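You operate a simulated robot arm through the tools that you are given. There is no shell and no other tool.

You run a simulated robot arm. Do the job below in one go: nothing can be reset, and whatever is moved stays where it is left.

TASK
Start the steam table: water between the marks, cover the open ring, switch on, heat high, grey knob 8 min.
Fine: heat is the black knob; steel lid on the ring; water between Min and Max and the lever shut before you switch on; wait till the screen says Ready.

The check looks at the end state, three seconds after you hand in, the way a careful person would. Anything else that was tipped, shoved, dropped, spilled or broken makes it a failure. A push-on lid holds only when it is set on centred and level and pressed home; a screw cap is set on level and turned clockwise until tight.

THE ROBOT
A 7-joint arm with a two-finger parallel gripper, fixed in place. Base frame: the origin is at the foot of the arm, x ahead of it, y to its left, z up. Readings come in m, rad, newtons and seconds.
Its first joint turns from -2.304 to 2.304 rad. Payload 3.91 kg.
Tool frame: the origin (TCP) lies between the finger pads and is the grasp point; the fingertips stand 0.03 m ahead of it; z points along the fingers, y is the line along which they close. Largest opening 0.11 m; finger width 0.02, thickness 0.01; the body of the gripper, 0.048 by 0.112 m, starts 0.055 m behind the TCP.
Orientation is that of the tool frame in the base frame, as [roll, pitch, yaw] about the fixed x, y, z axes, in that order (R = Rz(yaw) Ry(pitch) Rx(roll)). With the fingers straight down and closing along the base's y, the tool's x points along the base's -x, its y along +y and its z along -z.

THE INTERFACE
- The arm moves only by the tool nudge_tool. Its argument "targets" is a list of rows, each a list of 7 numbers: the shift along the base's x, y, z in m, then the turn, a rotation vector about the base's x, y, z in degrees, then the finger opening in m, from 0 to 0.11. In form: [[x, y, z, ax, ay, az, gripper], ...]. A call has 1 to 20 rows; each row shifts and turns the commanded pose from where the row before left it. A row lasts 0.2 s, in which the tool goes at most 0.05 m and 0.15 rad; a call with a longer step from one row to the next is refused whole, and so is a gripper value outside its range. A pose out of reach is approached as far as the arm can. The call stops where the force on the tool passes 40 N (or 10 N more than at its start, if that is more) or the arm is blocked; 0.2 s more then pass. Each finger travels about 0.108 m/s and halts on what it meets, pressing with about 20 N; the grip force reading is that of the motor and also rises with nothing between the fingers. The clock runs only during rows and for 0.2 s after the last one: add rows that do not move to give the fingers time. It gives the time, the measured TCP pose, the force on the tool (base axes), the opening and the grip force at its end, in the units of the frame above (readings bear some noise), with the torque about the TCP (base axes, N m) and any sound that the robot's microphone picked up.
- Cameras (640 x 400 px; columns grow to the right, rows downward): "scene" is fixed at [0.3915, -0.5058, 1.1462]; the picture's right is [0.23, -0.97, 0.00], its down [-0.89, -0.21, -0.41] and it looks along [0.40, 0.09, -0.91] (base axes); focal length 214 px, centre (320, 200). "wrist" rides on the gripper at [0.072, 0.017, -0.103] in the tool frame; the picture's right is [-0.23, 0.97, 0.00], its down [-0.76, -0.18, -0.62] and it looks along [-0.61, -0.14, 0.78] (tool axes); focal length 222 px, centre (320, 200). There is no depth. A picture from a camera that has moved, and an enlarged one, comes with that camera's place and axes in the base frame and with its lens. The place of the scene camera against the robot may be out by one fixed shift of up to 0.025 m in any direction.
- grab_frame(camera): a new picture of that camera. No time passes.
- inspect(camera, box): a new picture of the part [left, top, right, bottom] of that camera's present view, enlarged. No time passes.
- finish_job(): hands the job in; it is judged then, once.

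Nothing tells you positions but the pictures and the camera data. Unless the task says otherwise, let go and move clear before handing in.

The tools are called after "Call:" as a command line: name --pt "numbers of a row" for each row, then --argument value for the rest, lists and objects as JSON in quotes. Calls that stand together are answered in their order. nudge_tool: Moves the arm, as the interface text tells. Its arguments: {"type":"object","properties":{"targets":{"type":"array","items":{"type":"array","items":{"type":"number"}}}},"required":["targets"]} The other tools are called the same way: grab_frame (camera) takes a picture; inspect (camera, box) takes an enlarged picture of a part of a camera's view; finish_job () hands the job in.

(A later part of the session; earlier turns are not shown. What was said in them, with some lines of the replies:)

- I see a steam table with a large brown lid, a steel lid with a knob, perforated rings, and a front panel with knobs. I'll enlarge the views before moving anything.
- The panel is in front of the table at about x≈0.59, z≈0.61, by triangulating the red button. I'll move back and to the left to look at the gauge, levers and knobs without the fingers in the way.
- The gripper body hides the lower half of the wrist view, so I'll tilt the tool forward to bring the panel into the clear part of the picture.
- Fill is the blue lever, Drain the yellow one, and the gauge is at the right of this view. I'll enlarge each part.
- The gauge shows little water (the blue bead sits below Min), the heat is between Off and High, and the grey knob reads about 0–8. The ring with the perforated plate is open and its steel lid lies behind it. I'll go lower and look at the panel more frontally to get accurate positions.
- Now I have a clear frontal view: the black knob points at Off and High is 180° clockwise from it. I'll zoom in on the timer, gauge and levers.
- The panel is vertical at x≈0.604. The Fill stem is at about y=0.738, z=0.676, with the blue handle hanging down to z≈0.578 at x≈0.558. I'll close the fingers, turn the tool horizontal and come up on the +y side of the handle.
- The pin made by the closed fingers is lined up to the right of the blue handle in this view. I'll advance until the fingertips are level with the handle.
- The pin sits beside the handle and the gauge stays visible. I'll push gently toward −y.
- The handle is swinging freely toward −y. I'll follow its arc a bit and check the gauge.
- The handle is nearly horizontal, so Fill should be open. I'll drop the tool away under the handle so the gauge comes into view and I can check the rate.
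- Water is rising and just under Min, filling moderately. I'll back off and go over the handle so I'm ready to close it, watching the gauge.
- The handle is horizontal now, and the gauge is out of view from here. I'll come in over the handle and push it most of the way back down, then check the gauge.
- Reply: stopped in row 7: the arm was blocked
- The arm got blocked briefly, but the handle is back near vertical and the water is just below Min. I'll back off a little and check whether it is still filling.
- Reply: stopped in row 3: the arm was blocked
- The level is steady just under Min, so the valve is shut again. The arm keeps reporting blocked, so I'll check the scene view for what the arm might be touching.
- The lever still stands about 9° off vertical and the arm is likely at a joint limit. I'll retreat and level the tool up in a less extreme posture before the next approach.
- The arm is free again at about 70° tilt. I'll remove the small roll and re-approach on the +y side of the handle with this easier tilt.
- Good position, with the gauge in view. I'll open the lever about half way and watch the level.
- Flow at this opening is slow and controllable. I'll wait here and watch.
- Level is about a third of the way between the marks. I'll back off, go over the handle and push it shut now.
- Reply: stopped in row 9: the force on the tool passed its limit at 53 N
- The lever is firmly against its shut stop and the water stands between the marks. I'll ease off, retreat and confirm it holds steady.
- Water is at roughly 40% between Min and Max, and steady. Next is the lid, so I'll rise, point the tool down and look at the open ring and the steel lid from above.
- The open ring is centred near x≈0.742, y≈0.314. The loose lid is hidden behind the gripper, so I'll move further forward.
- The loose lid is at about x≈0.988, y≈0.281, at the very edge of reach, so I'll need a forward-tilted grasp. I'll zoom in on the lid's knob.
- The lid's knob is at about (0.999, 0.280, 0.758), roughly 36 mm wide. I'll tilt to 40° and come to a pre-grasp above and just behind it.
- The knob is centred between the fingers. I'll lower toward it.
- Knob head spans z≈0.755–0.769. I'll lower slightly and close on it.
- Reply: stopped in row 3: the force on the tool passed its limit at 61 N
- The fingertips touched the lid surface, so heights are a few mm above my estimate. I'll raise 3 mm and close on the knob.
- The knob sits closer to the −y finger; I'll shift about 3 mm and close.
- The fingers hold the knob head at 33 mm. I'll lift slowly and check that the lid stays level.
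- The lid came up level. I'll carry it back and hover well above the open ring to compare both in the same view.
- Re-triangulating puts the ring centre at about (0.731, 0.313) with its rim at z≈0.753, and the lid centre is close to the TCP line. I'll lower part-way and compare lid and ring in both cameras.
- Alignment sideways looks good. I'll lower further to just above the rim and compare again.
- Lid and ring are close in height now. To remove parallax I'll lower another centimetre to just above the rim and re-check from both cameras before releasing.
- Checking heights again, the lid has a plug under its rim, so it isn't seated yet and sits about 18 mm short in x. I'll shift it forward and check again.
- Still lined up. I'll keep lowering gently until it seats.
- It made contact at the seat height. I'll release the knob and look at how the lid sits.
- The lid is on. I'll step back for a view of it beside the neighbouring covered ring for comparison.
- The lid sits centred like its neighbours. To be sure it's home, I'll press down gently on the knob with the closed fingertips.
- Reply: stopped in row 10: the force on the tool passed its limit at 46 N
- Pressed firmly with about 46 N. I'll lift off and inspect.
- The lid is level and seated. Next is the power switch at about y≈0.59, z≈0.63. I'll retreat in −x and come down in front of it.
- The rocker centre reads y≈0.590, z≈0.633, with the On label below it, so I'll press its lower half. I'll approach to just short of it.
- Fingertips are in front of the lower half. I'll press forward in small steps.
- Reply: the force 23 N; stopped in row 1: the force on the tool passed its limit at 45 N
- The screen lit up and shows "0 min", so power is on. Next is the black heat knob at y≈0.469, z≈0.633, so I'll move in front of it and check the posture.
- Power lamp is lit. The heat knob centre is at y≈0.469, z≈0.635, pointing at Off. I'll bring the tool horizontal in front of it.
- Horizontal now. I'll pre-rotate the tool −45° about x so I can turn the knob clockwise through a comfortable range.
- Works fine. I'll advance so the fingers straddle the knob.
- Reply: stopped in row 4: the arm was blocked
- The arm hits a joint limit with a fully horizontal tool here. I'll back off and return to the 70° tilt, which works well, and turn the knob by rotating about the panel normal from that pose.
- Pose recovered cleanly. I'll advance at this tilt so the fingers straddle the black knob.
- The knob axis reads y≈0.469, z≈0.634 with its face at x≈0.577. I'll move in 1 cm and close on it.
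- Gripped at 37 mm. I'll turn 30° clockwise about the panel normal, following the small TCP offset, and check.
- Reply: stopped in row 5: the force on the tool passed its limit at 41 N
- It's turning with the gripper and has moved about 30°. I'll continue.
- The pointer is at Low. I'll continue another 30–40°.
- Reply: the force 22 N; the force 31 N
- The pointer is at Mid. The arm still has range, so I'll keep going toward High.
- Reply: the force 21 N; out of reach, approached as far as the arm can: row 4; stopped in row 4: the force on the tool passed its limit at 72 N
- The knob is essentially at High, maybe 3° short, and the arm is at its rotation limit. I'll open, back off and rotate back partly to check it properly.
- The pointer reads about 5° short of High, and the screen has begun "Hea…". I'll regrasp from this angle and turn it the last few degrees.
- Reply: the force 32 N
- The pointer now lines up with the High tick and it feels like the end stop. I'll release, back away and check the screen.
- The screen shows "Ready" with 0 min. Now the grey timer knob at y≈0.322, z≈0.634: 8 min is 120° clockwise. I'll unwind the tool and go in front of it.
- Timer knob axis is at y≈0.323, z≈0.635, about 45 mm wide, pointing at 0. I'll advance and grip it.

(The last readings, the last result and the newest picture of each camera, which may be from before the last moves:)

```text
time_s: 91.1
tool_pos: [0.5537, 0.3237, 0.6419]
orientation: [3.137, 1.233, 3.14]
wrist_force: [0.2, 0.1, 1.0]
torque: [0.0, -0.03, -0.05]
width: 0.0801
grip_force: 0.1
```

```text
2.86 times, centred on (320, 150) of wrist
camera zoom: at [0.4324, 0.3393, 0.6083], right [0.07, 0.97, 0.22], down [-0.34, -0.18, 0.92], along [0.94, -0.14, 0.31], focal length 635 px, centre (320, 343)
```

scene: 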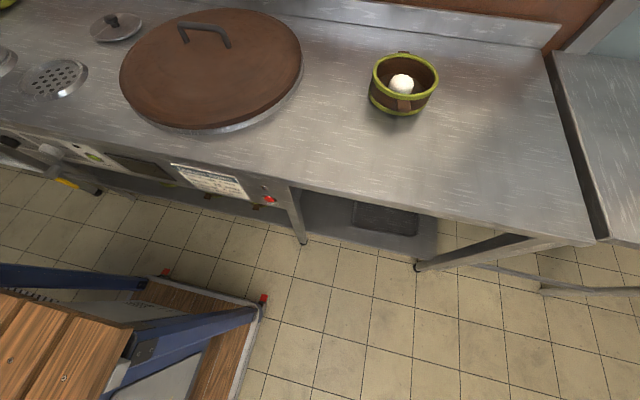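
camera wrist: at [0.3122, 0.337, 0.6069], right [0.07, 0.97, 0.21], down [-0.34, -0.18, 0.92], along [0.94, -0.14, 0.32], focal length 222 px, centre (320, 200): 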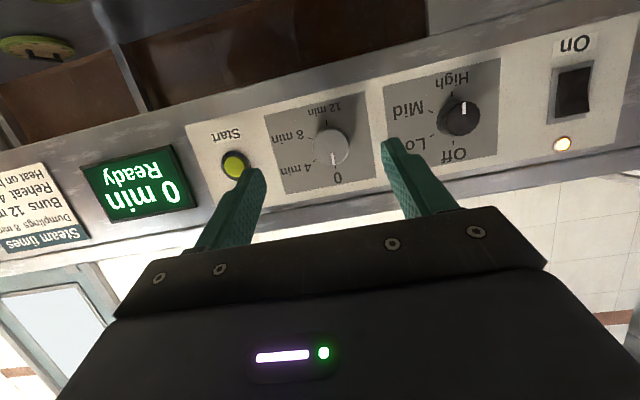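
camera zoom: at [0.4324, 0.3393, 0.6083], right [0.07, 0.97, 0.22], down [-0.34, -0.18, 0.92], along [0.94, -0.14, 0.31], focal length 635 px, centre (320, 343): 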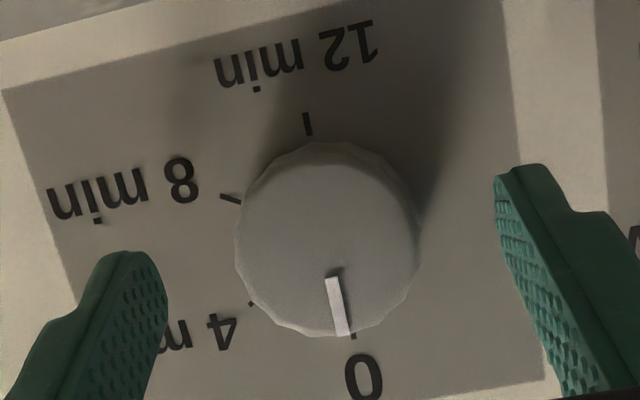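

Call:
nudge_tool --pt "0.0105 0 0 0 0 0 0.08" --pt "0 0 0 0 0 0 0.065" --pt "0 0 0 0 0 0 0.052" --pt "0 0 0 0 0 0 0.044" --pt "0 0 0 0 0 0 0.036" --pt "0 0 0 0 0 0 0.028"

Call:
inspect --camera "wrist" --box '[220, 80, 420, 220]'

```text
time_s: 92.5
tool_pos: [0.5633, 0.3248, 0.6425]
orientation: [3.136, 1.235, 3.141]
wrist_force: [2.7, 9.3, -0.6]
torque: [0.1, 0.08, 0.28]
width: 0.045
grip_force: 44.5
```

```text
2.86 times, centred on (320, 150) of wrist
camera zoom: at [0.4432, 0.3406, 0.6083], right [0.07, 0.97, 0.22], down [-0.34, -0.18, 0.92], along [0.94, -0.14, 0.31], focal length 635 px, centre (320, 343)
```

zoom: 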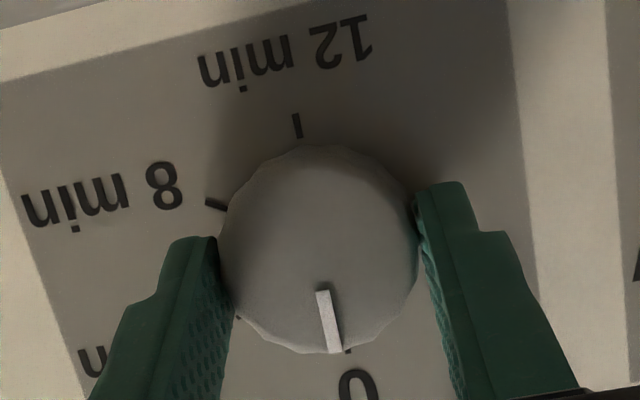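

Gripped at 45 mm. Turning clockwise in steps.

Call:
nudge_tool --pt "0 -0.0005 -0.0001 7.5 0 0 0.028" --pt "0 -0.001 -0.0002 7.5 0 0 0.028" --pt "0 -0.0009 -0.0003 7.5 0 0 0.028" --pt "0 -0.0009 -0.0004 7.5 0 0 0.028"

Call:
inspect --camera "wrist" --box '[220, 80, 420, 220]'

```text
time_s: 93.5
tool_pos: [0.5642, 0.3218, 0.6427]
orientation: [2.085, 0.957, 2.177]
wrist_force: [0.7, 8.4, 4.7]
torque: [0.07, -0.42, 0.11]
width: 0.045
grip_force: 45.2
```

```text
2.86 times, centred on (320, 150) of wrist
camera zoom: at [0.4431, 0.3517, 0.6201], right [0.07, 0.73, 0.68], down [-0.34, -0.62, 0.71], along [0.94, -0.28, 0.2], focal length 635 px, centre (320, 343)
```

zoom: 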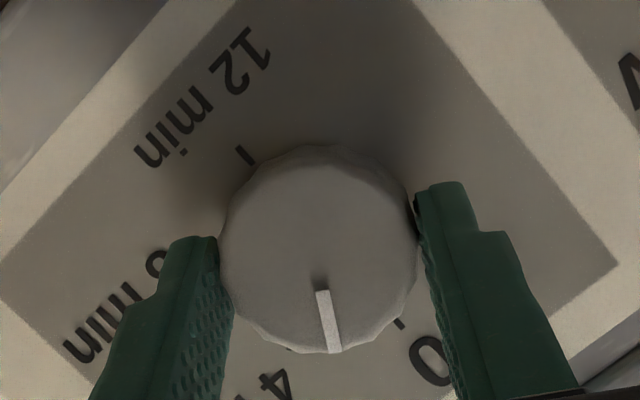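

Call:
nudge_tool --pt "0 -0.0006 -0.0005 7.5 0 0 0.028" --pt "0 -0.0006 -0.0006 7.5 0 0 0.028" --pt "0 -0.0007 -0.0007 7.5 0 0 0.028" --pt "0 -0.0006 -0.0008 7.5 0 0 0.028"

Call:
inspect --camera "wrist" --box '[220, 80, 420, 220]'

```text
time_s: 94.5
tool_pos: [0.5637, 0.3183, 0.638]
orientation: [1.754, 0.489, 1.953]
wrist_force: [2.7, -2.7, 6.9]
torque: [0.01, -0.41, -0.24]
width: 0.045
grip_force: 44.3
```

```text
2.86 times, centred on (320, 150) of wrist
camera zoom: at [0.443, 0.3554, 0.6357], right [0.07, 0.3, 0.95], down [-0.34, -0.89, 0.31], along [0.94, -0.34, 0.04], focal length 635 px, centre (320, 343)
```

zoom: 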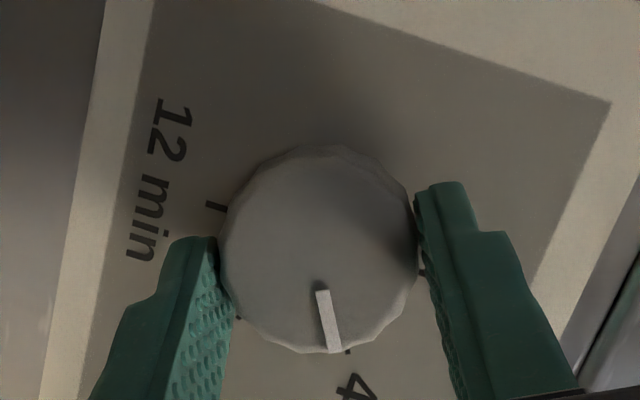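

The pointer is at 4 min. I'll turn another 60° to 8 min in two steps.

Call:
nudge_tool --pt "0 -0.0004 -0.0007 7.5 0 0 0.028" --pt "0 -0.0003 -0.0008 7.5 0 0 0.028" --pt "0 -0.0002 -0.0009 7.5 0 0 0.028" --pt "0 -0.0001 -0.001 7.5 0 0 0.028"

Call:
nudge_tool --pt "0 0.0001 -0.001 7.5 0 0 0.028" --pt "0 0.0002 -0.001 7.5 0 0 0.028" --pt "0 0.0003 -0.0009 7.5 0 0 0.028" --pt "0 0.0004 -0.0009 7.5 0 0 0.028"

Call:
grab_frame --camera "wrist"

Call:
inspect --camera "wrist" --box '[220, 80, 420, 220]'

Call:
inspect --camera "scene" --box '[60, 120, 220, 220]'

```text
time_s: 95.5
tool_pos: [0.5648, 0.3171, 0.6361]
orientation: [1.568, -0.001, 1.906]
wrist_force: [6.7, -8.9, -11.0]
torque: [-0.1, -0.06, -0.64]
width: 0.0448
grip_force: 45.1
```

```text
time_s: 96.5
tool_pos: [0.5633, 0.3189, 0.6326]
orientation: [1.38, -0.495, 1.953]
wrist_force: [-2.1, -12.3, -12.0]
torque: [-0.07, 0.32, -0.61]
width: 0.0447
grip_force: 44.9
```

```text
taken
camera wrist: at [0.4427, 0.3389, 0.6625], right [0.07, -0.67, 0.73], down [-0.34, -0.71, -0.62], along [0.94, -0.2, -0.28], focal length 222 px, centre (320, 200)
```

wrist: 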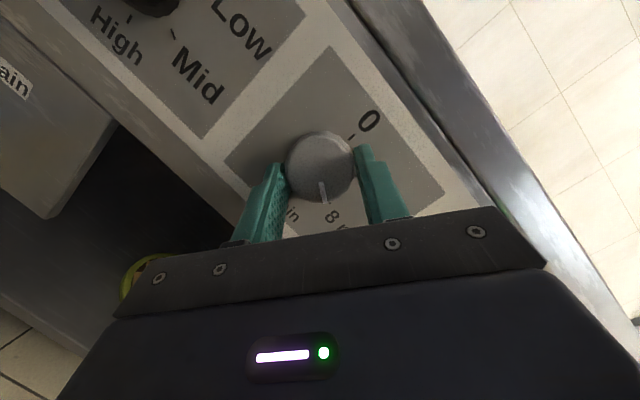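

```text
2.86 times, centred on (320, 150) of wrist
camera zoom: at [0.4427, 0.3389, 0.6625], right [0.07, -0.67, 0.73], down [-0.34, -0.71, -0.62], along [0.94, -0.2, -0.28], focal length 635 px, centre (320, 343)
```

zoom: 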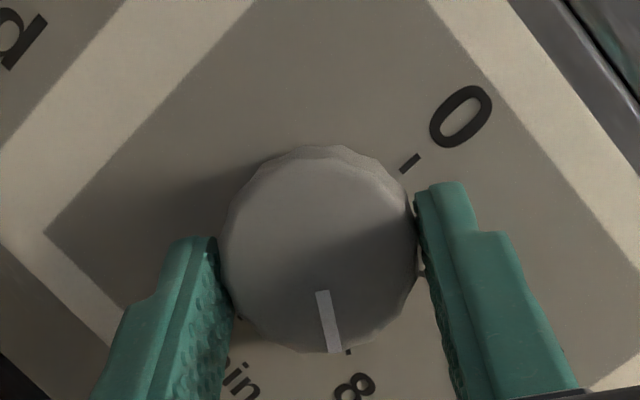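

```text
4.00 times, centred on (140, 170) of scene
camera zoom: at [0.3915, -0.5058, 1.1462], right [0.23, -0.97, 0.0], down [-0.89, -0.21, -0.41], along [0.4, 0.09, -0.91], focal length 858 px, centre (1040, 320)
```

zoom: 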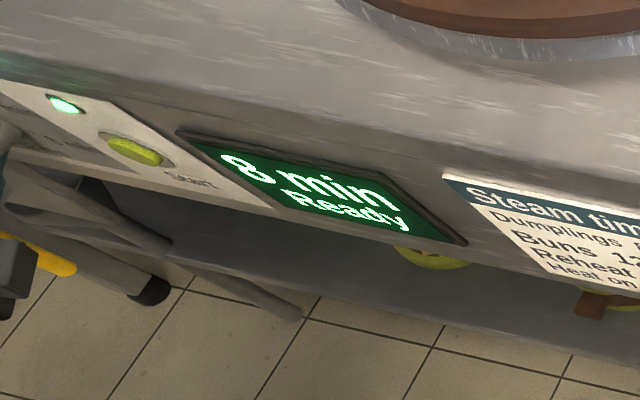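

The screen reads "8 min / Ready". I'll release the knob and back straight off.

Call:
nudge_tool --pt "0 0.0005 0.0005 0 0 0 0.05" --pt "0 0 0 0 0 0 0.065" --pt "0 0 0 0 0 0 0.08" --pt "-0.03 0 0 0 0 0 0.08" --pt "-0.04 0 0 0 0 0 0.08" --pt "-0.04 0 0 0 0 0 0.08" --pt "-0.03 0 0 0 0 0 0.08" --pt "0 0 0 0 0 0 0.08"

Call:
grab_frame --camera "wrist"

Call:
inspect --camera "wrist" --box '[180, 40, 420, 190]'

Call:
inspect --camera "scene" --box '[60, 120, 220, 220]'

```text
time_s: 98.1
tool_pos: [0.5258, 0.3057, 0.677]
orientation: [1.19, -0.414, 1.997]
wrist_force: [0.1, 0.6, 0.0]
torque: [0.0, 0.0, -0.02]
width: 0.0804
grip_force: 0.0
stopped in row 7: the arm was blocked; the commanded pose is now the measured one
```

```text
taken
camera wrist: at [0.4012, 0.3319, 0.6856], right [-0.09, -0.67, 0.74], down [-0.24, -0.7, -0.67], along [0.97, -0.24, -0.1], focal length 222 px, centre (320, 200)
```

wrist: 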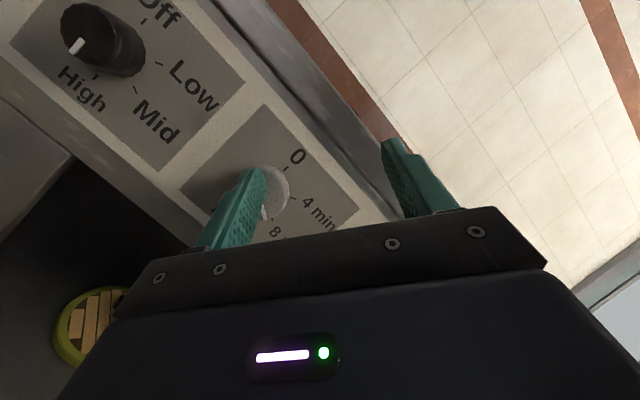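

```text
2.67 times, centred on (300, 115) of wrist
camera zoom: at [0.4012, 0.3319, 0.6856], right [-0.09, -0.67, 0.74], down [-0.24, -0.7, -0.67], along [0.97, -0.24, -0.1], focal length 592 px, centre (373, 427)
```

zoom: 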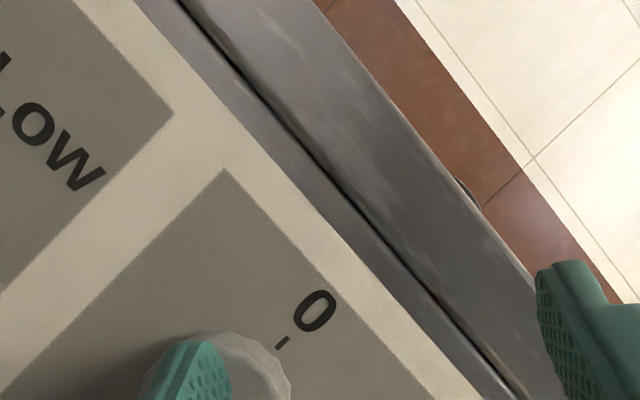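

```text
4.00 times, centred on (140, 170) of scene
camera zoom: at [0.3915, -0.5058, 1.1462], right [0.23, -0.97, 0.0], down [-0.89, -0.21, -0.41], along [0.4, 0.09, -0.91], focal length 858 px, centre (1040, 320)
```

zoom: 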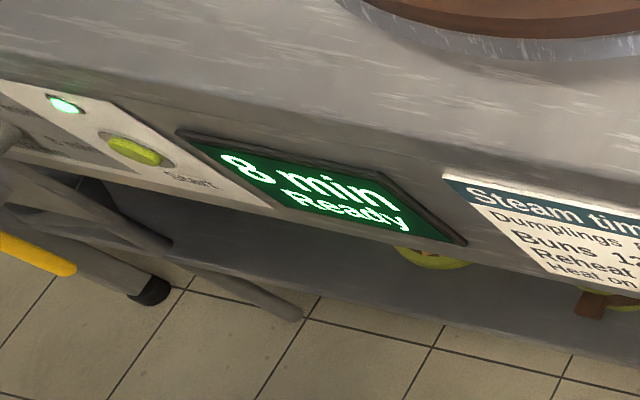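

The arm met a joint limit while backing off and drifted up, but the fingers are clear of the knob and the screen still shows "8 min / Ready". I'll retreat while unwinding the wrist.

Call:
nudge_tool --pt "-0.02 0 0 -7 0 0 0.08" --pt "-0.02 0 0 -8 0 0 0.08"

Call:
grab_frame --camera "wrist"

```text
time_s: 98.9
tool_pos: [0.5215, 0.3145, 0.6863]
orientation: [1.22, -0.184, 1.958]
wrist_force: [0.2, -1.1, -0.5]
torque: [0.02, 0.02, 0.02]
width: 0.08
grip_force: 0.1
stopped in row 2: the arm was blocked; the commanded pose is now the measured one
```

```text
taken
camera wrist: at [0.3995, 0.3435, 0.6798], right [-0.16, -0.49, 0.86], down [-0.23, -0.83, -0.51], along [0.96, -0.28, 0.02], focal length 222 px, centre (320, 200)
```

wrist: 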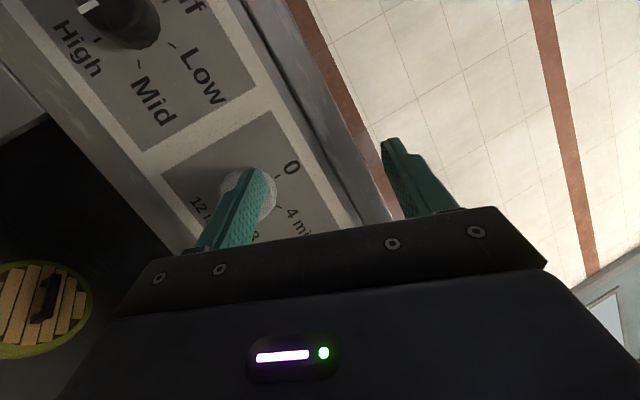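

I'll close the fingers and mainly unwind the wrist rotation, with only a slight retreat.

Call:
nudge_tool --pt "0 0 0 -7.9 0.86 -0.96 0.06" --pt "0 0 0 -7.9 0.86 -0.96 0.04" --pt "0 0 0 -7.9 0.86 -0.96 0.02" --pt "-0.003 0 0 -7.9 0.86 -0.96 0.02"

Call:
grab_frame --camera "wrist"

```text
time_s: 99.9
tool_pos: [0.5299, 0.3194, 0.6794]
orientation: [1.465, 0.31, 1.899]
wrist_force: [0.3, 0.5, 0.4]
torque: [0.02, -0.02, 0.04]
width: 0.0197
grip_force: 0.0
```

```text
taken
camera wrist: at [0.4084, 0.3521, 0.663], right [-0.12, 0.04, 0.99], down [-0.31, -0.95, 0.0], along [0.94, -0.31, 0.13], focal length 222 px, centre (320, 200)
```

wrist: 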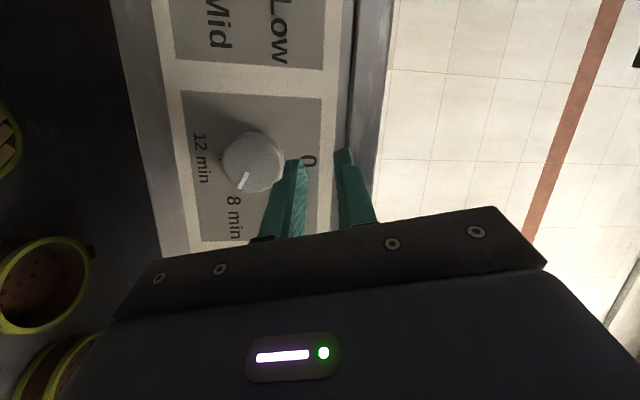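

Unwinding works. I'll continue while retreating.

Call:
nudge_tool --pt "-0.004 0 0 -7.9 0.86 -0.96 0.02" --pt "-0.008 0 0 -7.9 0.86 -0.96 0.02" --pt "-0.01 0 0 -7.9 0.86 -0.96 0.02" --pt "-0.012 0 0 -7.9 0.86 -0.96 0.02" --pt "-0.015 0 0 -7.9 0.86 -0.96 0.02" --pt "-0.015 0 0 -7.9 0.86 -0.96 0.02" --pt "0 0 0 0 0 0 0.02"

Call:
grab_frame --camera "wrist"

```text
time_s: 101.7
tool_pos: [0.4576, 0.3554, 0.6879]
orientation: [1.955, 0.974, 2.113]
wrist_force: [0.2, -0.1, 0.2]
torque: [-0.01, 0.01, 0.0]
width: 0.0199
grip_force: 0.0
stopped in row 7: the arm was blocked; the commanded pose is now the measured one
```

```text
taken
camera wrist: at [0.3373, 0.3815, 0.6582], right [-0.01, 0.72, 0.69], down [-0.36, -0.65, 0.67], along [0.93, -0.25, 0.26], focal length 222 px, centre (320, 200)
```

wrist: 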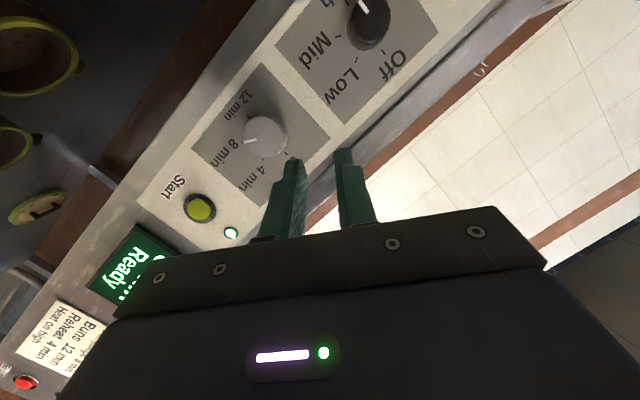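

I'm clear of the panel now. Checking both knobs and the display.

Call:
inspect --camera "wrist" --box '[190, 60, 350, 220]'

Call:
inspect --camera "wrist" --box '[270, 0, 450, 120]'

Call:
inspect --camera "scene" --box '[0, 0, 200, 220]'

```text
2.50 times, centred on (270, 140) of wrist
camera zoom: at [0.3373, 0.3815, 0.6582], right [-0.01, 0.72, 0.69], down [-0.36, -0.65, 0.67], along [0.93, -0.25, 0.26], focal length 555 px, centre (445, 350)
```

zoom: 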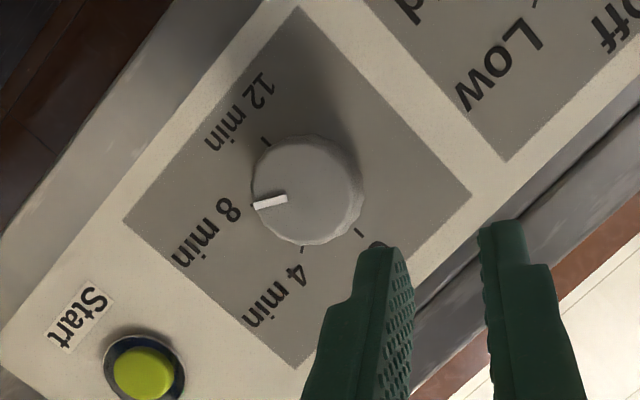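

```text
3.33 times, centred on (360, 60) of wrist
camera zoom: at [0.3373, 0.3815, 0.6582], right [-0.01, 0.72, 0.69], down [-0.36, -0.65, 0.67], along [0.93, -0.25, 0.26], focal length 740 px, centre (187, 667)
```

zoom: 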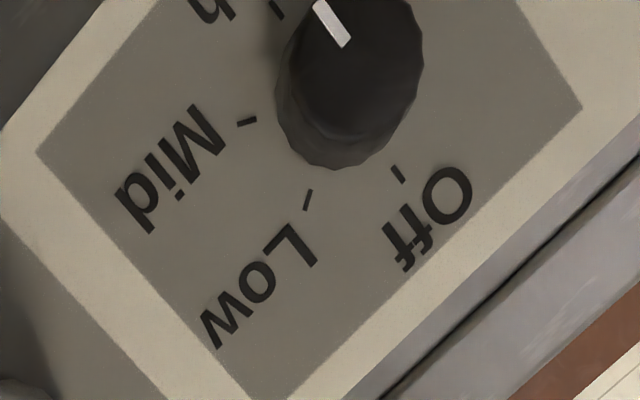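

```text
1.82 times, centred on (100, 110) of scene
camera zoom: at [0.3915, -0.5058, 1.1462], right [0.23, -0.97, 0.0], down [-0.89, -0.21, -0.41], along [0.4, 0.09, -0.91], focal length 390 px, centre (720, 364)
```

zoom: 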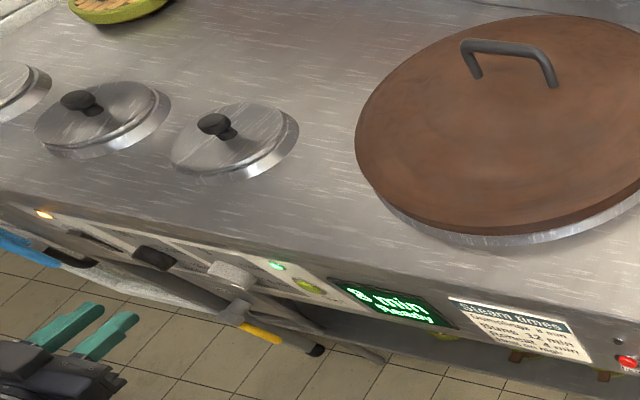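

The timer points at 8, heat at High, and the display reads "8 min / Ready". I'll move the arm up and clear, then do a last check of gauge, lever and lid.

Call:
inspect --camera "scene" --box '[0, 30, 110, 110]'

Call:
nudge_tool --pt "-0.01 0 0.03 0 6 0 0.02" --pt "-0.01 0.01 0.03 0 6 0 0.02" --pt "-0.01 0.02 0.03 0 6 0 0.02" --pt "-0.01 0.02 0.03 0 6 0 0.02" --pt "-0.01 0.02 0.03 0 6 0 0.02" --pt "0 0 0 0 0 0 0.02"

Call:
grab_frame --camera "wrist"

```text
5.00 times, centred on (55, 70) of scene
camera zoom: at [0.3915, -0.5058, 1.1462], right [0.23, -0.97, 0.0], down [-0.89, -0.21, -0.41], along [0.4, 0.09, -0.91], focal length 1072 px, centre (1645, 850)
```

zoom: 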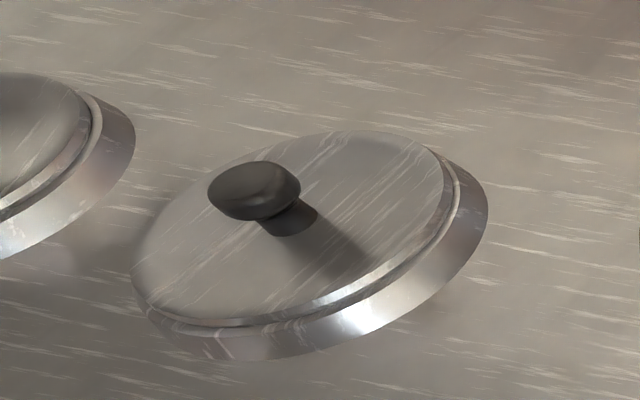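

```text
time_s: 103.1
tool_pos: [0.41, 0.4209, 0.8372]
orientation: [2.511, 0.611, 2.523]
wrist_force: [0.2, 0.6, 0.3]
torque: [-0.01, 0.01, 0.0]
width: 0.0199
grip_force: 0.1
```

```text
taken
camera wrist: at [0.2893, 0.4473, 0.8711], right [0.34, 0.72, 0.6], down [0.02, -0.64, 0.76], along [0.94, -0.25, -0.24], focal length 222 px, centre (320, 200)
```

wrist: 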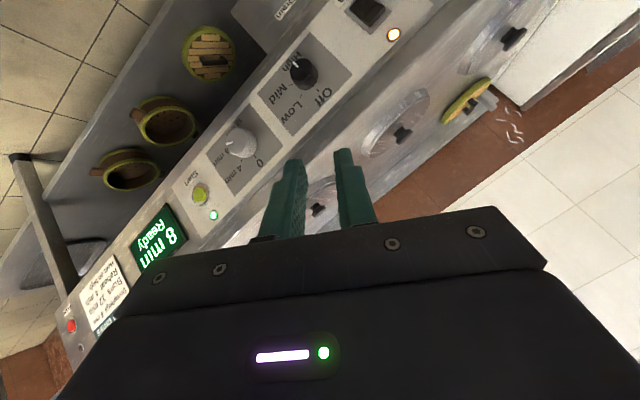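

Lid seating matches its neighbour exactly. I'll shift left for one last look at the gauge and lever, and at the white wisp by the wall.

Call:
inspect --camera "wrist" --box '[440, 60, 560, 160]'

Call:
nudge_tool --pt "-0.01 0.04 0.02 -5 3 3 0.02" --pt "-0.01 0.04 0.02 -5 3 3 0.02" --pt "-0.01 0.04 0.02 -5 3 3 0.02" --pt "-0.01 0.04 0.0 -5 0 3 0.02" --pt "-0.01 0.04 0.0 -5 0 3 0.02" --pt "0 0 0 0 0 0 0.02"

Call:
grab_frame --camera "wrist"

```text
4.00 times, centred on (500, 110) of wrist
camera zoom: at [0.2893, 0.4473, 0.8711], right [0.34, 0.72, 0.6], down [0.02, -0.64, 0.76], along [0.94, -0.25, -0.24], focal length 888 px, centre (-400, 560)
```

zoom: 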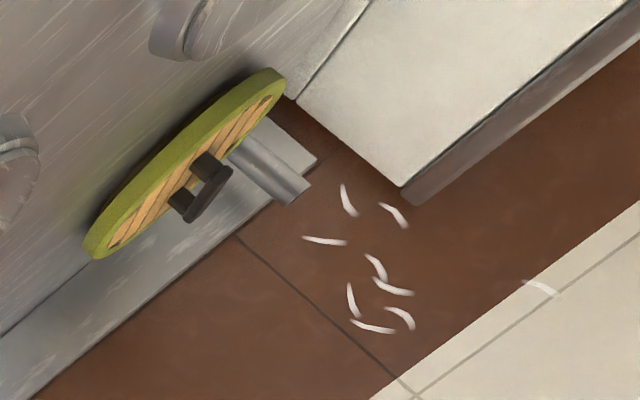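

```text
time_s: 104.5
tool_pos: [0.3589, 0.6212, 0.8976]
orientation: [3.088, 0.605, 3.11]
wrist_force: [0.0, 0.2, -0.1]
torque: [-0.03, -0.01, 0.0]
width: 0.0201
grip_force: 0.0
```

```text
taken
camera wrist: at [0.2403, 0.6356, 0.9411], right [0.19, 0.97, 0.17], down [0.27, -0.22, 0.94], along [0.94, -0.13, -0.3], focal length 222 px, centre (320, 200)
```

wrist: 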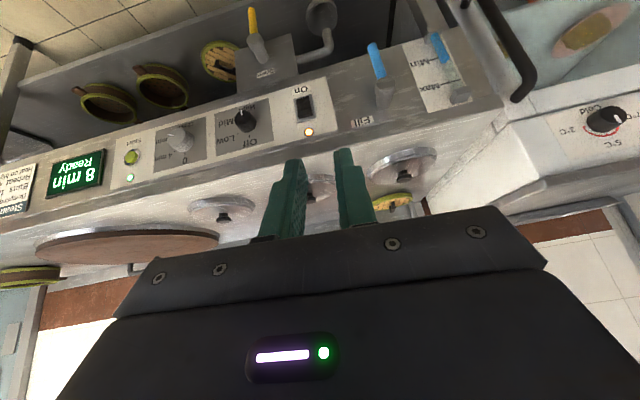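

Call:
inspect --camera "wrist" --box '[340, 20, 500, 130]'

Call:
inspect --camera "wrist" --box '[100, 70, 340, 220]'

Call:
inspect --camera "wrist" --box '[180, 140, 460, 250]'

Call:
grab_frame --camera "scene"

```text
3.64 times, centred on (420, 75) of wrist
camera zoom: at [0.2403, 0.6356, 0.9411], right [0.19, 0.97, 0.17], down [0.27, -0.22, 0.94], along [0.94, -0.13, -0.3], focal length 808 px, centre (-44, 654)
```

zoom: 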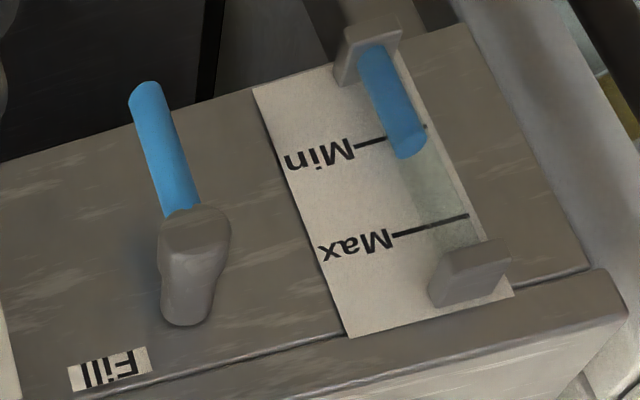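

```text
2.67 times, centred on (220, 145) of wrist
camera zoom: at [0.2403, 0.6356, 0.9411], right [0.19, 0.97, 0.17], down [0.27, -0.22, 0.94], along [0.94, -0.13, -0.3], focal length 592 px, centre (587, 347)
```

zoom: 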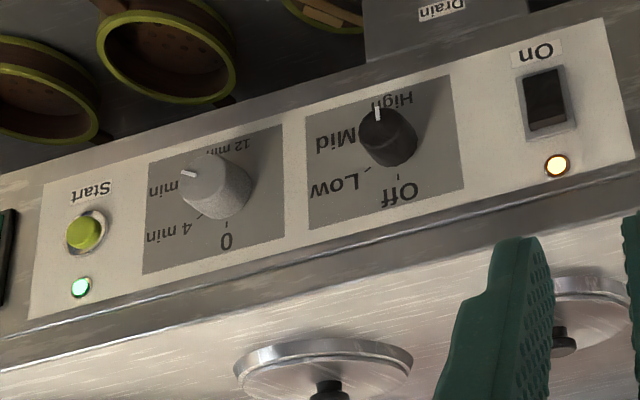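

```text
2.29 times, centred on (320, 195) of wrist
camera zoom: at [0.2403, 0.6356, 0.9411], right [0.19, 0.97, 0.17], down [0.27, -0.22, 0.94], along [0.94, -0.13, -0.3], focal length 508 px, centre (320, 211)
```

zoom: 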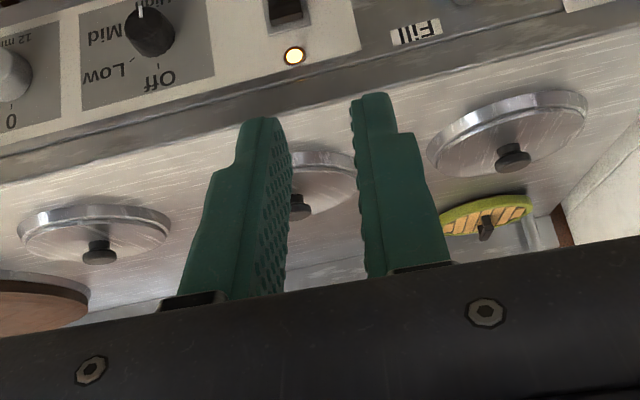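

```text
taken
```

scene: 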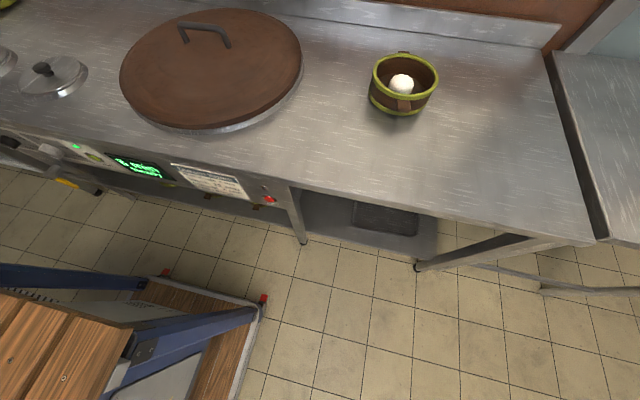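

Everything reads right:
- **Water:** between Min and Max, with the Fill lever shut.
- **Rings:** all three covered.
- **Power and heat:** switch on with its lamp lit, heat on High.
- **Timer:** the grey knob is at 8 and the screen says "8 min / Ready".

The arm is clear, so I'm handing in.

Call:
finish_job

```text
The job is handed in.
```

The steam table is on and ready, and I've handed the job in. The hand-in did not report a pass or fail.

| Item | State at hand-in |
|---|---|
| Water | About 40% of the way from Min to Max |
| Fill lever | Shut before I switched on |
| Open ring | Covered with the loose steel lid, centred and pressed down; it sits like the lid next to it |
| Power | On, lamp lit |
| Heat (black knob) | High |
| Grey knob | 8 min |
| Screen | "8 min / Ready" |

I did not press the Start button, because your list ended at Ready. A little steam was coming from the vent pipe at the back wall. Nothing else looked moved or spilled in the last pictures, and the arm was clear of the table.
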